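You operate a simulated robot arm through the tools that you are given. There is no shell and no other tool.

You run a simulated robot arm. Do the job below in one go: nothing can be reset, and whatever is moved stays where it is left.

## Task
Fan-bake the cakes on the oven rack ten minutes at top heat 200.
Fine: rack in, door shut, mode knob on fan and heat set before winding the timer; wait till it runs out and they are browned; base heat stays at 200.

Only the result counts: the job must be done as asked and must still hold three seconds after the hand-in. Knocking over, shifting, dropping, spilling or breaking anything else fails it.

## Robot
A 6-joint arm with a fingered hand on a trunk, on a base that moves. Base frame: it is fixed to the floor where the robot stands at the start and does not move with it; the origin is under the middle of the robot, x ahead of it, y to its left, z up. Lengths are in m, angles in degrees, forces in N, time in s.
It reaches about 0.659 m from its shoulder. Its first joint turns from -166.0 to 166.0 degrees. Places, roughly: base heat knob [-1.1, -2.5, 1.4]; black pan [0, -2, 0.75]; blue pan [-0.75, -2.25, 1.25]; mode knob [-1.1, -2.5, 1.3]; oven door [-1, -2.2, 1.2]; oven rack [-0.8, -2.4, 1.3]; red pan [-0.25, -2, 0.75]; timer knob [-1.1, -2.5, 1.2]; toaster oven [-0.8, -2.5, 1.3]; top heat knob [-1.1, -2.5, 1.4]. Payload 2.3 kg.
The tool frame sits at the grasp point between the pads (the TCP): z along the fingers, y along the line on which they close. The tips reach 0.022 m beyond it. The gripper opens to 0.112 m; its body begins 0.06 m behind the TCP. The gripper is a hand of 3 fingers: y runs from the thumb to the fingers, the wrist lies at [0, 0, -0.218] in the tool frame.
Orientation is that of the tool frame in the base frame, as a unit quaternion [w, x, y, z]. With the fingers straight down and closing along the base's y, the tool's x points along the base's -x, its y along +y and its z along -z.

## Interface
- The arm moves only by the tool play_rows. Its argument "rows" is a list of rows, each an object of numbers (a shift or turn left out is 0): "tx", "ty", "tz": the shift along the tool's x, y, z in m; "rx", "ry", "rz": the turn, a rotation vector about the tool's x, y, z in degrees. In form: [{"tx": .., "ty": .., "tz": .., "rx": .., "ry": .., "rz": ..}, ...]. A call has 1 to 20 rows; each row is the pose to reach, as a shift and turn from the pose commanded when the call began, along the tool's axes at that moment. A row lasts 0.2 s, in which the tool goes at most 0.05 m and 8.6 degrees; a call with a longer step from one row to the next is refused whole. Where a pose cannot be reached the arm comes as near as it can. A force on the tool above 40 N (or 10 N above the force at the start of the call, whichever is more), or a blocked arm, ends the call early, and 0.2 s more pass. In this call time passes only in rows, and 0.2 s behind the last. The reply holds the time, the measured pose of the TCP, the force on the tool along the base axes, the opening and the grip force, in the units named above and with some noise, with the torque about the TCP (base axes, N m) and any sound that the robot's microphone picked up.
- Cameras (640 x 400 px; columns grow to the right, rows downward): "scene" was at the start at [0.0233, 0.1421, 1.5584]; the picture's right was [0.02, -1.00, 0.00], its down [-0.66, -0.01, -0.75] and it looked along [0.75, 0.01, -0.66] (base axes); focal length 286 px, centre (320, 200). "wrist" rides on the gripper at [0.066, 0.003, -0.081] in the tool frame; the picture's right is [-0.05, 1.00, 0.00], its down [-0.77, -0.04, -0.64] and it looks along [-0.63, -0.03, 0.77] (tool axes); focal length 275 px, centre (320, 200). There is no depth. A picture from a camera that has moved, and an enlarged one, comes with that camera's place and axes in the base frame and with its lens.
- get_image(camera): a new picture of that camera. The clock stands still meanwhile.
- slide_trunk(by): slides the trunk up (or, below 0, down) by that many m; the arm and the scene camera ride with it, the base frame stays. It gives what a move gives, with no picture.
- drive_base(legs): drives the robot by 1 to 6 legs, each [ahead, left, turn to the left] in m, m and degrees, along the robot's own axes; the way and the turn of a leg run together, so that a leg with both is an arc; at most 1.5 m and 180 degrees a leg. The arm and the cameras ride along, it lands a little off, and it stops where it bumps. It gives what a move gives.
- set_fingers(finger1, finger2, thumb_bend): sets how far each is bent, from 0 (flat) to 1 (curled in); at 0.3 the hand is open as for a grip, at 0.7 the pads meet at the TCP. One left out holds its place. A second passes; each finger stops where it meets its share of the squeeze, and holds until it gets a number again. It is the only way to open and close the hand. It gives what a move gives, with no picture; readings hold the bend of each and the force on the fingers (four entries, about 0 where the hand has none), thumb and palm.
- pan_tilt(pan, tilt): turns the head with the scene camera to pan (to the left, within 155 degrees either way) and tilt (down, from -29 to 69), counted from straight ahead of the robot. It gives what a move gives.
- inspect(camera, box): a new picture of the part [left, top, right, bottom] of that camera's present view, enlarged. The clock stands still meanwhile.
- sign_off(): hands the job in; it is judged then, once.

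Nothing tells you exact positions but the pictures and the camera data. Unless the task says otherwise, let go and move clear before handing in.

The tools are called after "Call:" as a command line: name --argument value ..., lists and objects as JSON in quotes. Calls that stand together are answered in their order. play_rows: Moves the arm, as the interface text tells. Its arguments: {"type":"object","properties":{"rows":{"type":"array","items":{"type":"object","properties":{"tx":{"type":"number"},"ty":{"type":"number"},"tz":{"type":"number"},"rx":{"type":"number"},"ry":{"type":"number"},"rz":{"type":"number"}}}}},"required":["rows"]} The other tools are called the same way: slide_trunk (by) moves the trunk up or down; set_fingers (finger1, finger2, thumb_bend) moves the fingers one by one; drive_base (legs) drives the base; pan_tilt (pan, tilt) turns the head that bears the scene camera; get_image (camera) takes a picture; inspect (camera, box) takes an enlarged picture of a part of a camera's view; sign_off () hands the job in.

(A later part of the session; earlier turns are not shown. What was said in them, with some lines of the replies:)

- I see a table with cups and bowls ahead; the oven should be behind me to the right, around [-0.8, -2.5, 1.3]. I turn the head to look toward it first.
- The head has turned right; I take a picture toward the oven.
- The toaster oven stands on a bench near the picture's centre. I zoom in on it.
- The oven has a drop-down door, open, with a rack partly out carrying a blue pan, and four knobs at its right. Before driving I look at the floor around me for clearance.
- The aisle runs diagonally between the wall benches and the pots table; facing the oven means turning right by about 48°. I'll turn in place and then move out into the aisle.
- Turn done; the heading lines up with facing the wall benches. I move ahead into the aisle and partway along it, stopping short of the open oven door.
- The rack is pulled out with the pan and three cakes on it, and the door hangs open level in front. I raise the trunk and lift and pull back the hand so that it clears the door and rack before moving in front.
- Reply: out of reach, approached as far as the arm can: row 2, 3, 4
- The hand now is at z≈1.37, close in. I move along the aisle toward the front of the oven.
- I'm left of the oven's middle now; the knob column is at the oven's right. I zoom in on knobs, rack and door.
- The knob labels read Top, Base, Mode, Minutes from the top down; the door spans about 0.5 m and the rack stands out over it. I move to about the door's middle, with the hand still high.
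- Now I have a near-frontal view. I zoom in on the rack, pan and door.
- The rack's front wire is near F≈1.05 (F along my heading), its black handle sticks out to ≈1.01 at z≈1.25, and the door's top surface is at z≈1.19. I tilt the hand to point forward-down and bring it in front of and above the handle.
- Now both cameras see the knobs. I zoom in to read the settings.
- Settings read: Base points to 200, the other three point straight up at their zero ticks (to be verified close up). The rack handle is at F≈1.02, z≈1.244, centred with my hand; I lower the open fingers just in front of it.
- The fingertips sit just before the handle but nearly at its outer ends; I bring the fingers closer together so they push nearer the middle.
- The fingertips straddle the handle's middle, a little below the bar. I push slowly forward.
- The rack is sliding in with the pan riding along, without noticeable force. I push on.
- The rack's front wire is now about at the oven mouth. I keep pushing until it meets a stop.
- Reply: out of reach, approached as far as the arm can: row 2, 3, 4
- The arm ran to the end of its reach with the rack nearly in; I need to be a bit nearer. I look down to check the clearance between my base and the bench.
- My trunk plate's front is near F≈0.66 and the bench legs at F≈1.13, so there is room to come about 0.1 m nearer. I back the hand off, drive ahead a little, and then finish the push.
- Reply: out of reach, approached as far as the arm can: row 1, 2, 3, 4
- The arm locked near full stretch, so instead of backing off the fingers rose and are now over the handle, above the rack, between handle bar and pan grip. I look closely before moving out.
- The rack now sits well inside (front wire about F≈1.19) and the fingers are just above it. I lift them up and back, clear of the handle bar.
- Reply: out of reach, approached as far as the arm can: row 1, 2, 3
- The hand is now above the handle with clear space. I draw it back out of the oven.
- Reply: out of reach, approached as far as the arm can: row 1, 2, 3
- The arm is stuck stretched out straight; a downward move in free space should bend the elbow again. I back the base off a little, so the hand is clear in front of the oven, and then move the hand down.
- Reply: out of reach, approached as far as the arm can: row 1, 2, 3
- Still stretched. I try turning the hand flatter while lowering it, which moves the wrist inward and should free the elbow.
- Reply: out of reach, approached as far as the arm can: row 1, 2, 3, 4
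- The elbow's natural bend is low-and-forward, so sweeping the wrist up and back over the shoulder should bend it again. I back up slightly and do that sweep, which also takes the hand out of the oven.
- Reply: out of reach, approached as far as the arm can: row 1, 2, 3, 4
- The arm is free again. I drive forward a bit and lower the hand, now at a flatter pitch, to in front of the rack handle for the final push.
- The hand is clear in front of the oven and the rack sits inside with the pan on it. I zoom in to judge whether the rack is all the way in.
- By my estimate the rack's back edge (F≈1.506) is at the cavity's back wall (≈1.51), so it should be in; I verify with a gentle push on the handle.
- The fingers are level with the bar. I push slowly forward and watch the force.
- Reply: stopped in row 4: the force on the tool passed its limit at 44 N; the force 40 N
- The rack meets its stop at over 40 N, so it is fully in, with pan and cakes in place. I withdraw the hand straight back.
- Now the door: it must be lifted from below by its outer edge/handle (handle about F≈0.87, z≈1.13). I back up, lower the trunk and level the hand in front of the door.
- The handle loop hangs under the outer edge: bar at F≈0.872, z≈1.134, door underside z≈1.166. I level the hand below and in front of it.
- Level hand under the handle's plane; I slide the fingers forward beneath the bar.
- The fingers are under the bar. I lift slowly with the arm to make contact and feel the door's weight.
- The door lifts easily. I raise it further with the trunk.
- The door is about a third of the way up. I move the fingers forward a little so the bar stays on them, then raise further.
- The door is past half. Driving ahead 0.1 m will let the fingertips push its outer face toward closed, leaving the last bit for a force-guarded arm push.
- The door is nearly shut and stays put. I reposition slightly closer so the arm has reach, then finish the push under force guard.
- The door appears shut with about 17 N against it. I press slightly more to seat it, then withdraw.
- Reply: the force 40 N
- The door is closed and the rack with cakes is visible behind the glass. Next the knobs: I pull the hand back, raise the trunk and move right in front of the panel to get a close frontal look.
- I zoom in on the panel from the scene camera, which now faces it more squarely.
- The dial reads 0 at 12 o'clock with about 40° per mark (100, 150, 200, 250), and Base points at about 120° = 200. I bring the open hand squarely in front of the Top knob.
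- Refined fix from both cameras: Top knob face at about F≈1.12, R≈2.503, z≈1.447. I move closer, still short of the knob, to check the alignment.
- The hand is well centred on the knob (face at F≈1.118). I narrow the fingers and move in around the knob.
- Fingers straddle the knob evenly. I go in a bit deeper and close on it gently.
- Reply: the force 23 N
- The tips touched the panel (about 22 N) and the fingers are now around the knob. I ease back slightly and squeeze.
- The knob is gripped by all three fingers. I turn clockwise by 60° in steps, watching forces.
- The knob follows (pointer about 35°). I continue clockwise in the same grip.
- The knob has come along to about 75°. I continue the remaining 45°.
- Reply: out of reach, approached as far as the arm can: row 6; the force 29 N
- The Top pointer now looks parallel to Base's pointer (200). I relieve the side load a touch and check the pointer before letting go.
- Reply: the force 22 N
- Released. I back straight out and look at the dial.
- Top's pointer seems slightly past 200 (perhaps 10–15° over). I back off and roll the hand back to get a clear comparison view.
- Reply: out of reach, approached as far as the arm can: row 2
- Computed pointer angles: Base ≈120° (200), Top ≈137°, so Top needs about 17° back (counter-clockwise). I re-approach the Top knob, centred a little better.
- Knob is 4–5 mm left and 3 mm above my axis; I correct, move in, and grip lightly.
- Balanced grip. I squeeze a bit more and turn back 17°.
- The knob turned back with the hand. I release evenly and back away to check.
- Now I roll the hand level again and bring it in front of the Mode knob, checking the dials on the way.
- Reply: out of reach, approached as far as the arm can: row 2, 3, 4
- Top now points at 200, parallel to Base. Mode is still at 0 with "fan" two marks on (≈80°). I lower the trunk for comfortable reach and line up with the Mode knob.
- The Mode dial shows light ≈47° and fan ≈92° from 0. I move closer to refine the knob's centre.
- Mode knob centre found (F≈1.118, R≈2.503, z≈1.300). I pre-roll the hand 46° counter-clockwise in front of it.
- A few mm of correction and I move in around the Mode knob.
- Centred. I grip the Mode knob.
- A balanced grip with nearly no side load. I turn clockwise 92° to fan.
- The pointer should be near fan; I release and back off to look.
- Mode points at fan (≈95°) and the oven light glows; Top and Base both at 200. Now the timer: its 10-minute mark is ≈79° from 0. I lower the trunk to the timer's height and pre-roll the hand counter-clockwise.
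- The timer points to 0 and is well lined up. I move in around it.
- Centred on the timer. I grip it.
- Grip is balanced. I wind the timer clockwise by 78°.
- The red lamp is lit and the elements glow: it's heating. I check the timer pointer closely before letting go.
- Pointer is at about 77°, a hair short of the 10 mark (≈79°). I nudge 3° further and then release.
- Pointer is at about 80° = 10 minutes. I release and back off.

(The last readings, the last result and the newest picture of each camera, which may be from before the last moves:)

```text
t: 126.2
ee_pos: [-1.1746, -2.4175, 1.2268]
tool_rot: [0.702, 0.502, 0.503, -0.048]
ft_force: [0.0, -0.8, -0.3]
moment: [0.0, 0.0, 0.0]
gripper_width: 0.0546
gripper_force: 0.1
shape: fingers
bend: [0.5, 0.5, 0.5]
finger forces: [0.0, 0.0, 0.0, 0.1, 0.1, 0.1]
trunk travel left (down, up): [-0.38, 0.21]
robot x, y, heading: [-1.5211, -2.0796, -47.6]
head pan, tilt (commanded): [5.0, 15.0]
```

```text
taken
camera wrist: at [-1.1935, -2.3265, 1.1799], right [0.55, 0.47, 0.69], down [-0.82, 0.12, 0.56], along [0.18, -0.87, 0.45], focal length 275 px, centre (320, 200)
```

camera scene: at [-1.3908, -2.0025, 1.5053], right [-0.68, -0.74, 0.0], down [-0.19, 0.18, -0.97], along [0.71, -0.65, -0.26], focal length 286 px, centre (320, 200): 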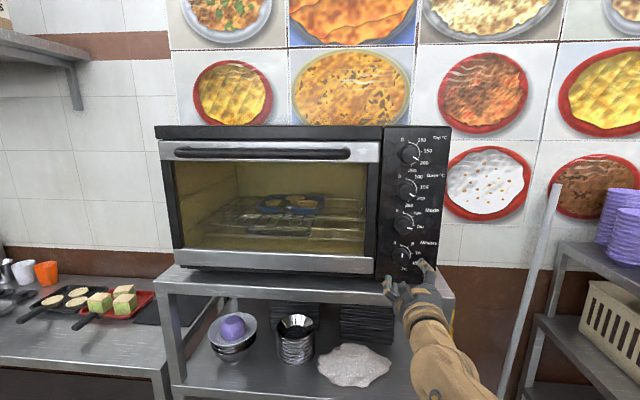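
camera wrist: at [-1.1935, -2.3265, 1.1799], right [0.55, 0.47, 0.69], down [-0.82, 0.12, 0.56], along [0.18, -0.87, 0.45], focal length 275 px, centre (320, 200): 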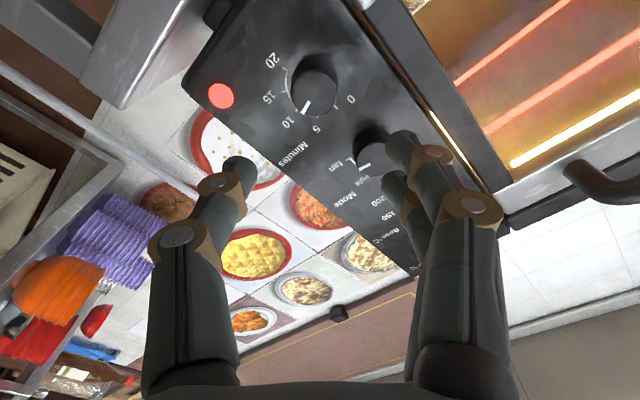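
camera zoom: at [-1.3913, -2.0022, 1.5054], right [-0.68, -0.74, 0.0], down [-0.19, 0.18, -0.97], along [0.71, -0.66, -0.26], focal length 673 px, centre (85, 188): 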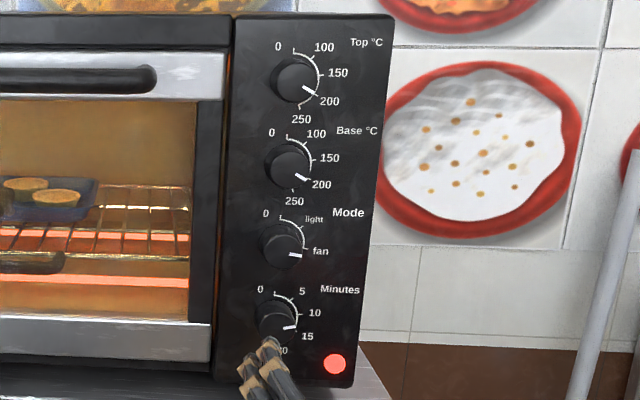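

Everything is set: Top 200, Base 200, fan, timer near 10, lamp on. I read the timer closely to learn its rate.

Call:
inspect --camera "scene" --box '[385, 225, 445, 285]'

Call:
play_rows --rows '[{"tz": -0.02, "rz": -8}, {"tz": -0.03, "rz": -16}, {"tz": -0.03, "rz": -24}, {"tz": -0.03, "rz": -32}, {"tz": -0.03, "rz": -40}, {"tz": -0.03, "rz": -40}, {"tz": -0.03, "rz": -40}, {"tz": -0.03, "rz": -40}, {"tz": -0.03, "rz": -40}, {"tz": -0.03, "rz": -40}, {"tz": -0.03, "rz": -40}, {"tz": -0.03, "rz": -40}, {"tz": -0.03, "rz": -40}, {"tz": -0.03, "rz": -40}, {"tz": -0.03, "rz": -40}, {"tz": -0.03, "rz": -40}, {"tz": -0.03, "rz": -40}, {"tz": -0.03, "rz": -40}, {"tz": -0.03, "rz": -40}, {"tz": -0.03, "rz": -40}]'

Call:
inspect --camera "scene" --box '[385, 225, 445, 285]'

```text
6.67 times, centred on (415, 255) of scene
camera zoom: at [-1.3913, -2.0022, 1.5054], right [-0.68, -0.74, 0.0], down [-0.19, 0.18, -0.97], along [0.71, -0.66, -0.26], focal length 1908 px, centre (-313, -167)
```

zoom: 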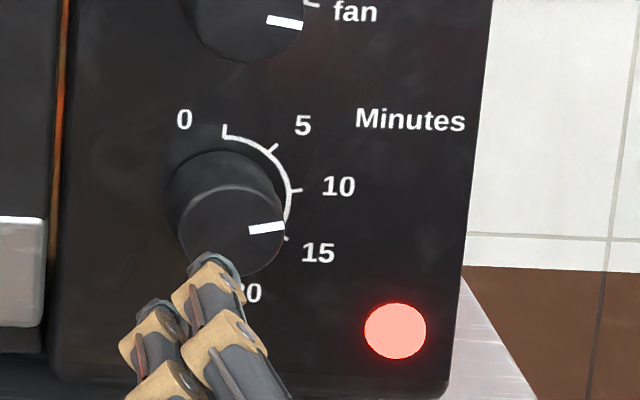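

```text
t: 130.4
ee_pos: [-1.194, -2.397, 1.2267]
tool_rot: [0.643, 0.3, 0.644, -0.286]
ft_force: [-0.7, -0.5, 0.6]
moment: [0.03, 0.02, 0.02]
gripper_width: 0.0546
gripper_force: 0.1
shape: fingers
bend: [0.5, 0.5, 0.5]
finger forces: [0.0, 0.0, 0.1, 0.0, 0.0, 0.1]
trunk travel left (down, up): [-0.38, 0.21]
robot x, y, heading: [-1.5196, -2.081, -47.8]
head pan, tilt (commanded): [5.0, 15.0]
```

```text
6.67 times, centred on (415, 255) of scene
camera zoom: at [-1.3908, -2.0025, 1.5053], right [-0.68, -0.74, 0.0], down [-0.19, 0.18, -0.97], along [0.71, -0.65, -0.26], focal length 1908 px, centre (-313, -167)
```

zoom: 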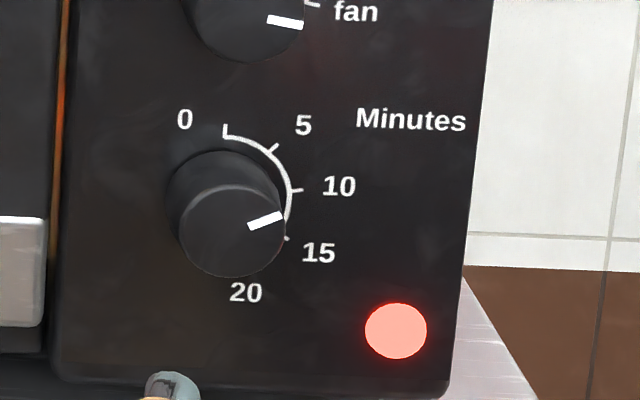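

The timer is running: about 2.2°/s, so the ten minutes last ~36 s here. I hold still and wait, checking on it.

Call:
play_rows --rows '[{"tz": -0.01}, {"tz": -0.02}, {"tz": -0.03}, {"tz": -0.03}, {"tz": -0.03}, {"tz": -0.03}, {"tz": -0.03}, {"tz": -0.03}, {"tz": -0.03}, {"tz": -0.03}, {"tz": -0.03}, {"tz": -0.03}, {"tz": -0.03}, {"tz": -0.03}, {"tz": -0.03}, {"tz": -0.03}, {"tz": -0.03}, {"tz": -0.03}, {"tz": -0.03}, {"tz": -0.03}]'

Call:
play_rows --rows '[{"tz": 0}, {"tz": 0}, {"tz": 0}, {"tz": 0}, {"tz": 0}, {"tz": 0}, {"tz": 0}, {"tz": 0}, {"tz": 0}, {"tz": 0}, {"tz": 0}, {"tz": 0}, {"tz": 0}, {"tz": 0}, {"tz": 0}, {"tz": 0}, {"tz": 0}, {"tz": 0}, {"tz": 0}, {"tz": 0}]'

Call:
play_rows --rows '[{"tz": 0}, {"tz": 0}, {"tz": 0}, {"tz": 0}, {"tz": 0}, {"tz": 0}, {"tz": 0}, {"tz": 0}, {"tz": 0}, {"tz": 0}, {"tz": 0}, {"tz": 0}, {"tz": 0}, {"tz": 0}, {"tz": 0}, {"tz": 0}, {"tz": 0}, {"tz": 0}, {"tz": 0}, {"tz": 0}]'

Call:
get_image --camera "scene"

Call:
inspect --camera "scene" --box '[375, 120, 465, 290]'

```text
t: 134.6
ee_pos: [-1.2136, -2.3726, 1.2278]
tool_rot: [0.643, 0.3, 0.644, -0.285]
ft_force: [0.7, -0.2, -0.9]
moment: [-0.03, -0.01, 0.02]
gripper_width: 0.0546
gripper_force: 0.1
shape: fingers
bend: [0.5, 0.5, 0.5]
finger forces: [0.0, 0.0, 0.1, 0.0, 0.0, 0.0]
trunk travel left (down, up): [-0.38, 0.21]
robot x, y, heading: [-1.5216, -2.0756, -47.8]
head pan, tilt (commanded): [5.0, 15.0]
```

```text
t: 138.8
ee_pos: [-1.2134, -2.3728, 1.2282]
tool_rot: [0.643, 0.3, 0.644, -0.285]
ft_force: [0.3, -0.3, 0.9]
moment: [-0.06, -0.02, -0.03]
gripper_width: 0.0546
gripper_force: 0.1
shape: fingers
bend: [0.5, 0.5, 0.5]
finger forces: [0.0, 0.1, 0.0, 0.1, 0.0, 0.0]
trunk travel left (down, up): [-0.38, 0.21]
robot x, y, heading: [-1.5234, -2.0777, -47.4]
head pan, tilt (commanded): [5.0, 15.0]
```

```text
t: 143.0
ee_pos: [-1.213, -2.3724, 1.2277]
tool_rot: [0.643, 0.3, 0.644, -0.285]
ft_force: [-0.4, 0.5, -0.4]
moment: [-0.04, -0.02, 0.02]
gripper_width: 0.0546
gripper_force: 0.1
shape: fingers
bend: [0.5, 0.5, 0.5]
finger forces: [0.0, 0.1, 0.1, 0.1, 0.1, 0.0]
trunk travel left (down, up): [-0.38, 0.21]
robot x, y, heading: [-1.5235, -2.0786, -47.8]
head pan, tilt (commanded): [5.0, 15.0]
```

```text
taken
camera scene: at [-1.3909, -2.0025, 1.5053], right [-0.68, -0.74, 0.0], down [-0.19, 0.18, -0.97], along [0.71, -0.65, -0.26], focal length 286 px, centre (320, 200)
```

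scene: 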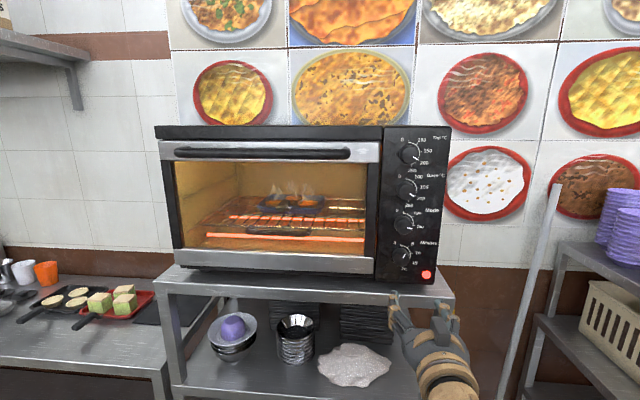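

```text
2.35 times, centred on (420, 205) of scene
camera zoom: at [-1.3909, -2.0025, 1.5053], right [-0.68, -0.74, 0.0], down [-0.19, 0.18, -0.97], along [0.71, -0.65, -0.26], focal length 673 px, centre (85, 188)
```

zoom: 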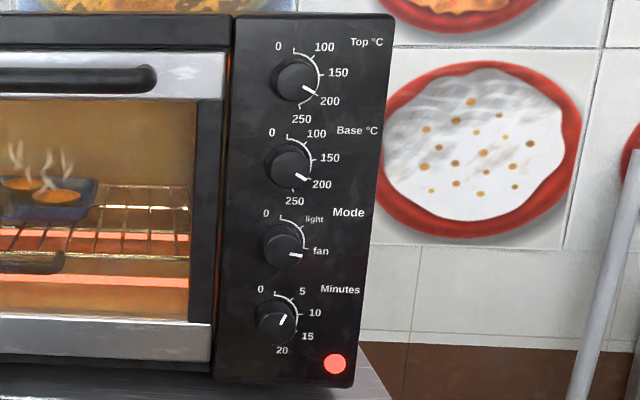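

The cakes are steaming and browning, and the timer is about half-way down. I keep waiting.

Call:
play_rows --rows '[{"tz": 0}, {"tz": 0}, {"tz": 0}, {"tz": 0}, {"tz": 0}, {"tz": 0}, {"tz": 0}, {"tz": 0}, {"tz": 0}, {"tz": 0}, {"tz": 0}, {"tz": 0}, {"tz": 0}, {"tz": 0}, {"tz": 0}, {"tz": 0}, {"tz": 0}, {"tz": 0}, {"tz": 0}, {"tz": 0}]'

Call:
play_rows --rows '[{"tz": 0}, {"tz": 0}, {"tz": 0}, {"tz": 0}, {"tz": 0}, {"tz": 0}, {"tz": 0}, {"tz": 0}, {"tz": 0}, {"tz": 0}, {"tz": 0}, {"tz": 0}, {"tz": 0}, {"tz": 0}, {"tz": 0}, {"tz": 0}, {"tz": 0}, {"tz": 0}, {"tz": 0}, {"tz": 0}]'

Call:
play_rows --rows '[{"tz": 0}, {"tz": 0}, {"tz": 0}, {"tz": 0}, {"tz": 0}, {"tz": 0}, {"tz": 0}, {"tz": 0}, {"tz": 0}, {"tz": 0}, {"tz": 0}, {"tz": 0}, {"tz": 0}, {"tz": 0}, {"tz": 0}, {"tz": 0}, {"tz": 0}, {"tz": 0}, {"tz": 0}, {"tz": 0}]'

Call:
inspect --camera "scene" --box '[150, 110, 470, 300]'

Call:
inspect --camera "scene" --box '[375, 120, 465, 290]'

```text
t: 147.2
ee_pos: [-1.2133, -2.3737, 1.2284]
tool_rot: [0.643, 0.3, 0.644, -0.285]
ft_force: [-0.8, -0.1, -0.2]
moment: [0.02, -0.02, 0.01]
gripper_width: 0.0548
gripper_force: 0.1
shape: fingers
bend: [0.5, 0.5, 0.5]
finger forces: [0.1, 0.1, 0.1, 0.0, 0.0, 0.1]
trunk travel left (down, up): [-0.38, 0.21]
robot x, y, heading: [-1.5244, -2.0764, -47.7]
head pan, tilt (commanded): [5.0, 15.0]
```

```text
t: 151.4
ee_pos: [-1.2135, -2.3746, 1.228]
tool_rot: [0.643, 0.301, 0.644, -0.285]
ft_force: [0.3, 0.7, -0.1]
moment: [-0.04, -0.01, -0.04]
gripper_width: 0.0545
gripper_force: 0.1
shape: fingers
bend: [0.5, 0.5, 0.5]
finger forces: [0.0, 0.0, 0.0, 0.0, 0.1, 0.0]
trunk travel left (down, up): [-0.38, 0.21]
robot x, y, heading: [-1.524, -2.0742, -47.8]
head pan, tilt (commanded): [5.0, 15.0]
```

```text
t: 155.6
ee_pos: [-1.2133, -2.3734, 1.2289]
tool_rot: [0.643, 0.3, 0.644, -0.285]
ft_force: [-0.1, -0.2, 0.0]
moment: [0.03, 0.03, 0.01]
gripper_width: 0.0547
gripper_force: 0.0
shape: fingers
bend: [0.5, 0.5, 0.5]
finger forces: [0.1, 0.0, 0.0, 0.0, 0.0, 0.0]
trunk travel left (down, up): [-0.38, 0.21]
robot x, y, heading: [-1.5235, -2.0765, -47.5]
head pan, tilt (commanded): [5.0, 15.0]
```

```text
2.00 times, centred on (310, 205) of scene
camera zoom: at [-1.3909, -2.0025, 1.5053], right [-0.68, -0.74, 0.0], down [-0.19, 0.18, -0.97], along [0.71, -0.65, -0.26], focal length 572 px, centre (340, 190)
```

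zoom: 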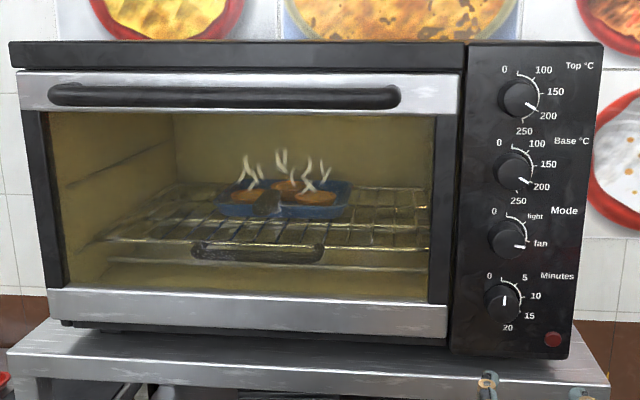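

```text
2.35 times, centred on (420, 205) of scene
camera zoom: at [-1.3909, -2.0025, 1.5053], right [-0.68, -0.74, 0.0], down [-0.19, 0.18, -0.97], along [0.71, -0.65, -0.26], focal length 673 px, centre (85, 188)
```

zoom: 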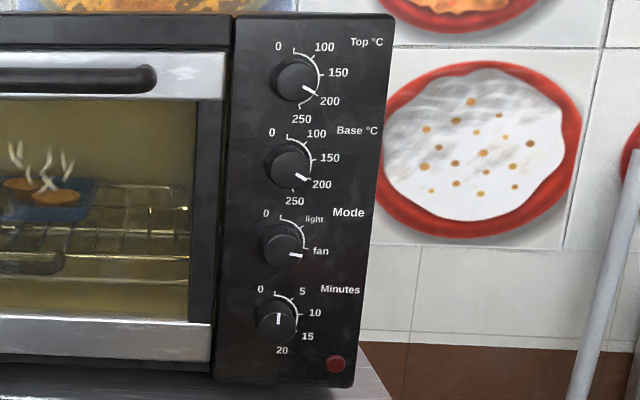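

The lamp is off, the timer reads 0 and the cakes look browned. I take a closer look and give it a moment more.

Call:
inspect --camera "scene" --box '[240, 170, 340, 240]'

Call:
play_rows --rows '[{"tz": -0.01}, {"tz": -0.02}, {"tz": -0.03}, {"tz": -0.03}, {"tz": -0.03}, {"tz": -0.03}, {"tz": -0.03}, {"tz": -0.03}, {"tz": -0.03}, {"tz": -0.03}, {"tz": -0.03}, {"tz": -0.03}, {"tz": -0.03}, {"tz": -0.03}, {"tz": -0.03}]'

Call:
inspect --camera "scene" --box '[385, 225, 445, 285]'

Call:
get_image --camera "scene"

```text
5.71 times, centred on (290, 205) of scene
camera zoom: at [-1.3909, -2.0025, 1.5053], right [-0.68, -0.74, 0.0], down [-0.19, 0.18, -0.97], along [0.71, -0.65, -0.26], focal length 1635 px, centre (491, 171)
```

zoom: 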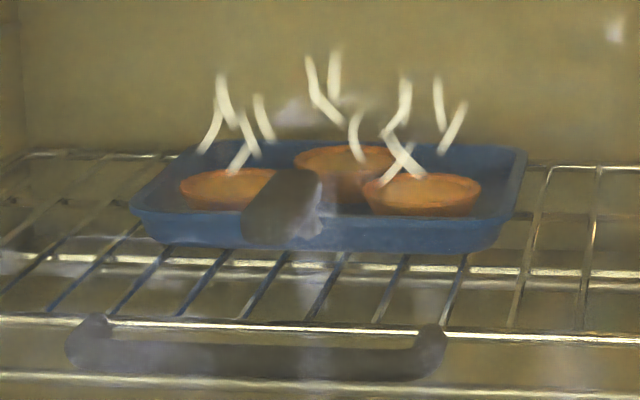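

```text
t: 158.8
ee_pos: [-1.2344, -2.3505, 1.2268]
tool_rot: [0.643, 0.3, 0.644, -0.285]
ft_force: [0.6, 0.2, -0.1]
moment: [0.01, -0.04, 0.01]
gripper_width: 0.0546
gripper_force: 0.2
shape: fingers
bend: [0.5, 0.5, 0.5]
finger forces: [0.0, 0.1, 0.1, 0.0, 0.0, 0.1]
trunk travel left (down, up): [-0.38, 0.21]
robot x, y, heading: [-1.5217, -2.0808, -47.6]
head pan, tilt (commanded): [5.0, 15.0]
```

```text
6.67 times, centred on (415, 255) of scene
camera zoom: at [-1.3909, -2.0025, 1.5053], right [-0.68, -0.74, 0.0], down [-0.19, 0.18, -0.97], along [0.71, -0.65, -0.26], focal length 1908 px, centre (-313, -167)
```

zoom: 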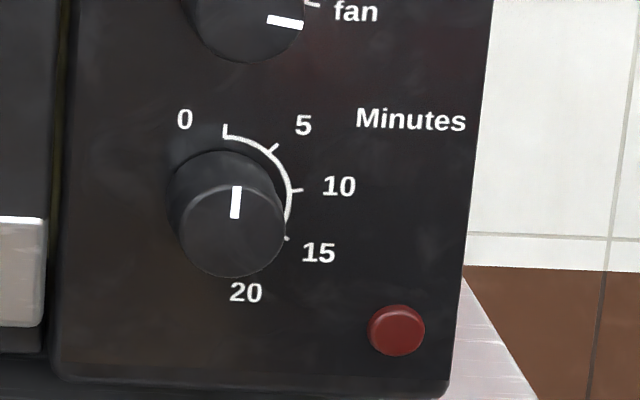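

```text
taken
camera scene: at [-1.3909, -2.0025, 1.5053], right [-0.68, -0.74, 0.0], down [-0.19, 0.18, -0.97], along [0.71, -0.65, -0.26], focal length 286 px, centre (320, 200)
```

scene: 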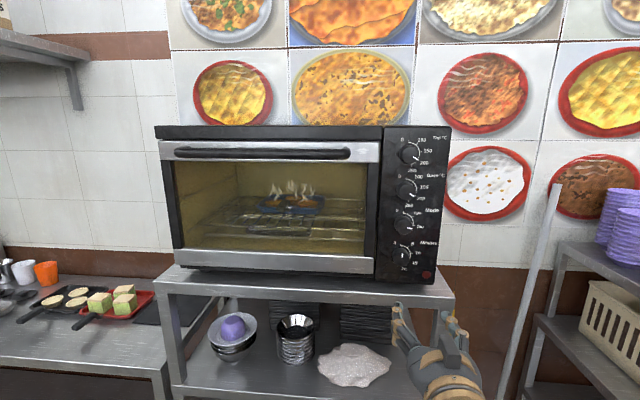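

The timer has run out and points to 0, with the lamp off. The cakes are browned on the blue pan, with the rack in and the door shut. Top and Base both point to 200, Mode is on fan, and the hand is clear, so I hand in the job.

Call:
sign_off

```text
The job is handed in.
```

The cakes are fan-baked and I've handed the job in. When I last looked, the timer was back at 0, the lamp was off and all three cakes were browned.

- **Oven:** I pushed the rack in until it hit its stop, with the pan still in place, then closed the door.
- **Settings:** Top heat is on 200, the mode knob is on fan, and base heat stayed at 200. I set these before winding the timer. Top heat briefly went a little past 200 and I turned it back before starting.
- **Timer:** I wound it to the 10 mark as closely as I could read the dial, then left it to run out. In this simulation that took about 35 seconds.

Early on, my fingers slipped over the rack handle and I had to back the arm out of the oven. I saw no sign that it shifted the pan, the cakes or anything else.
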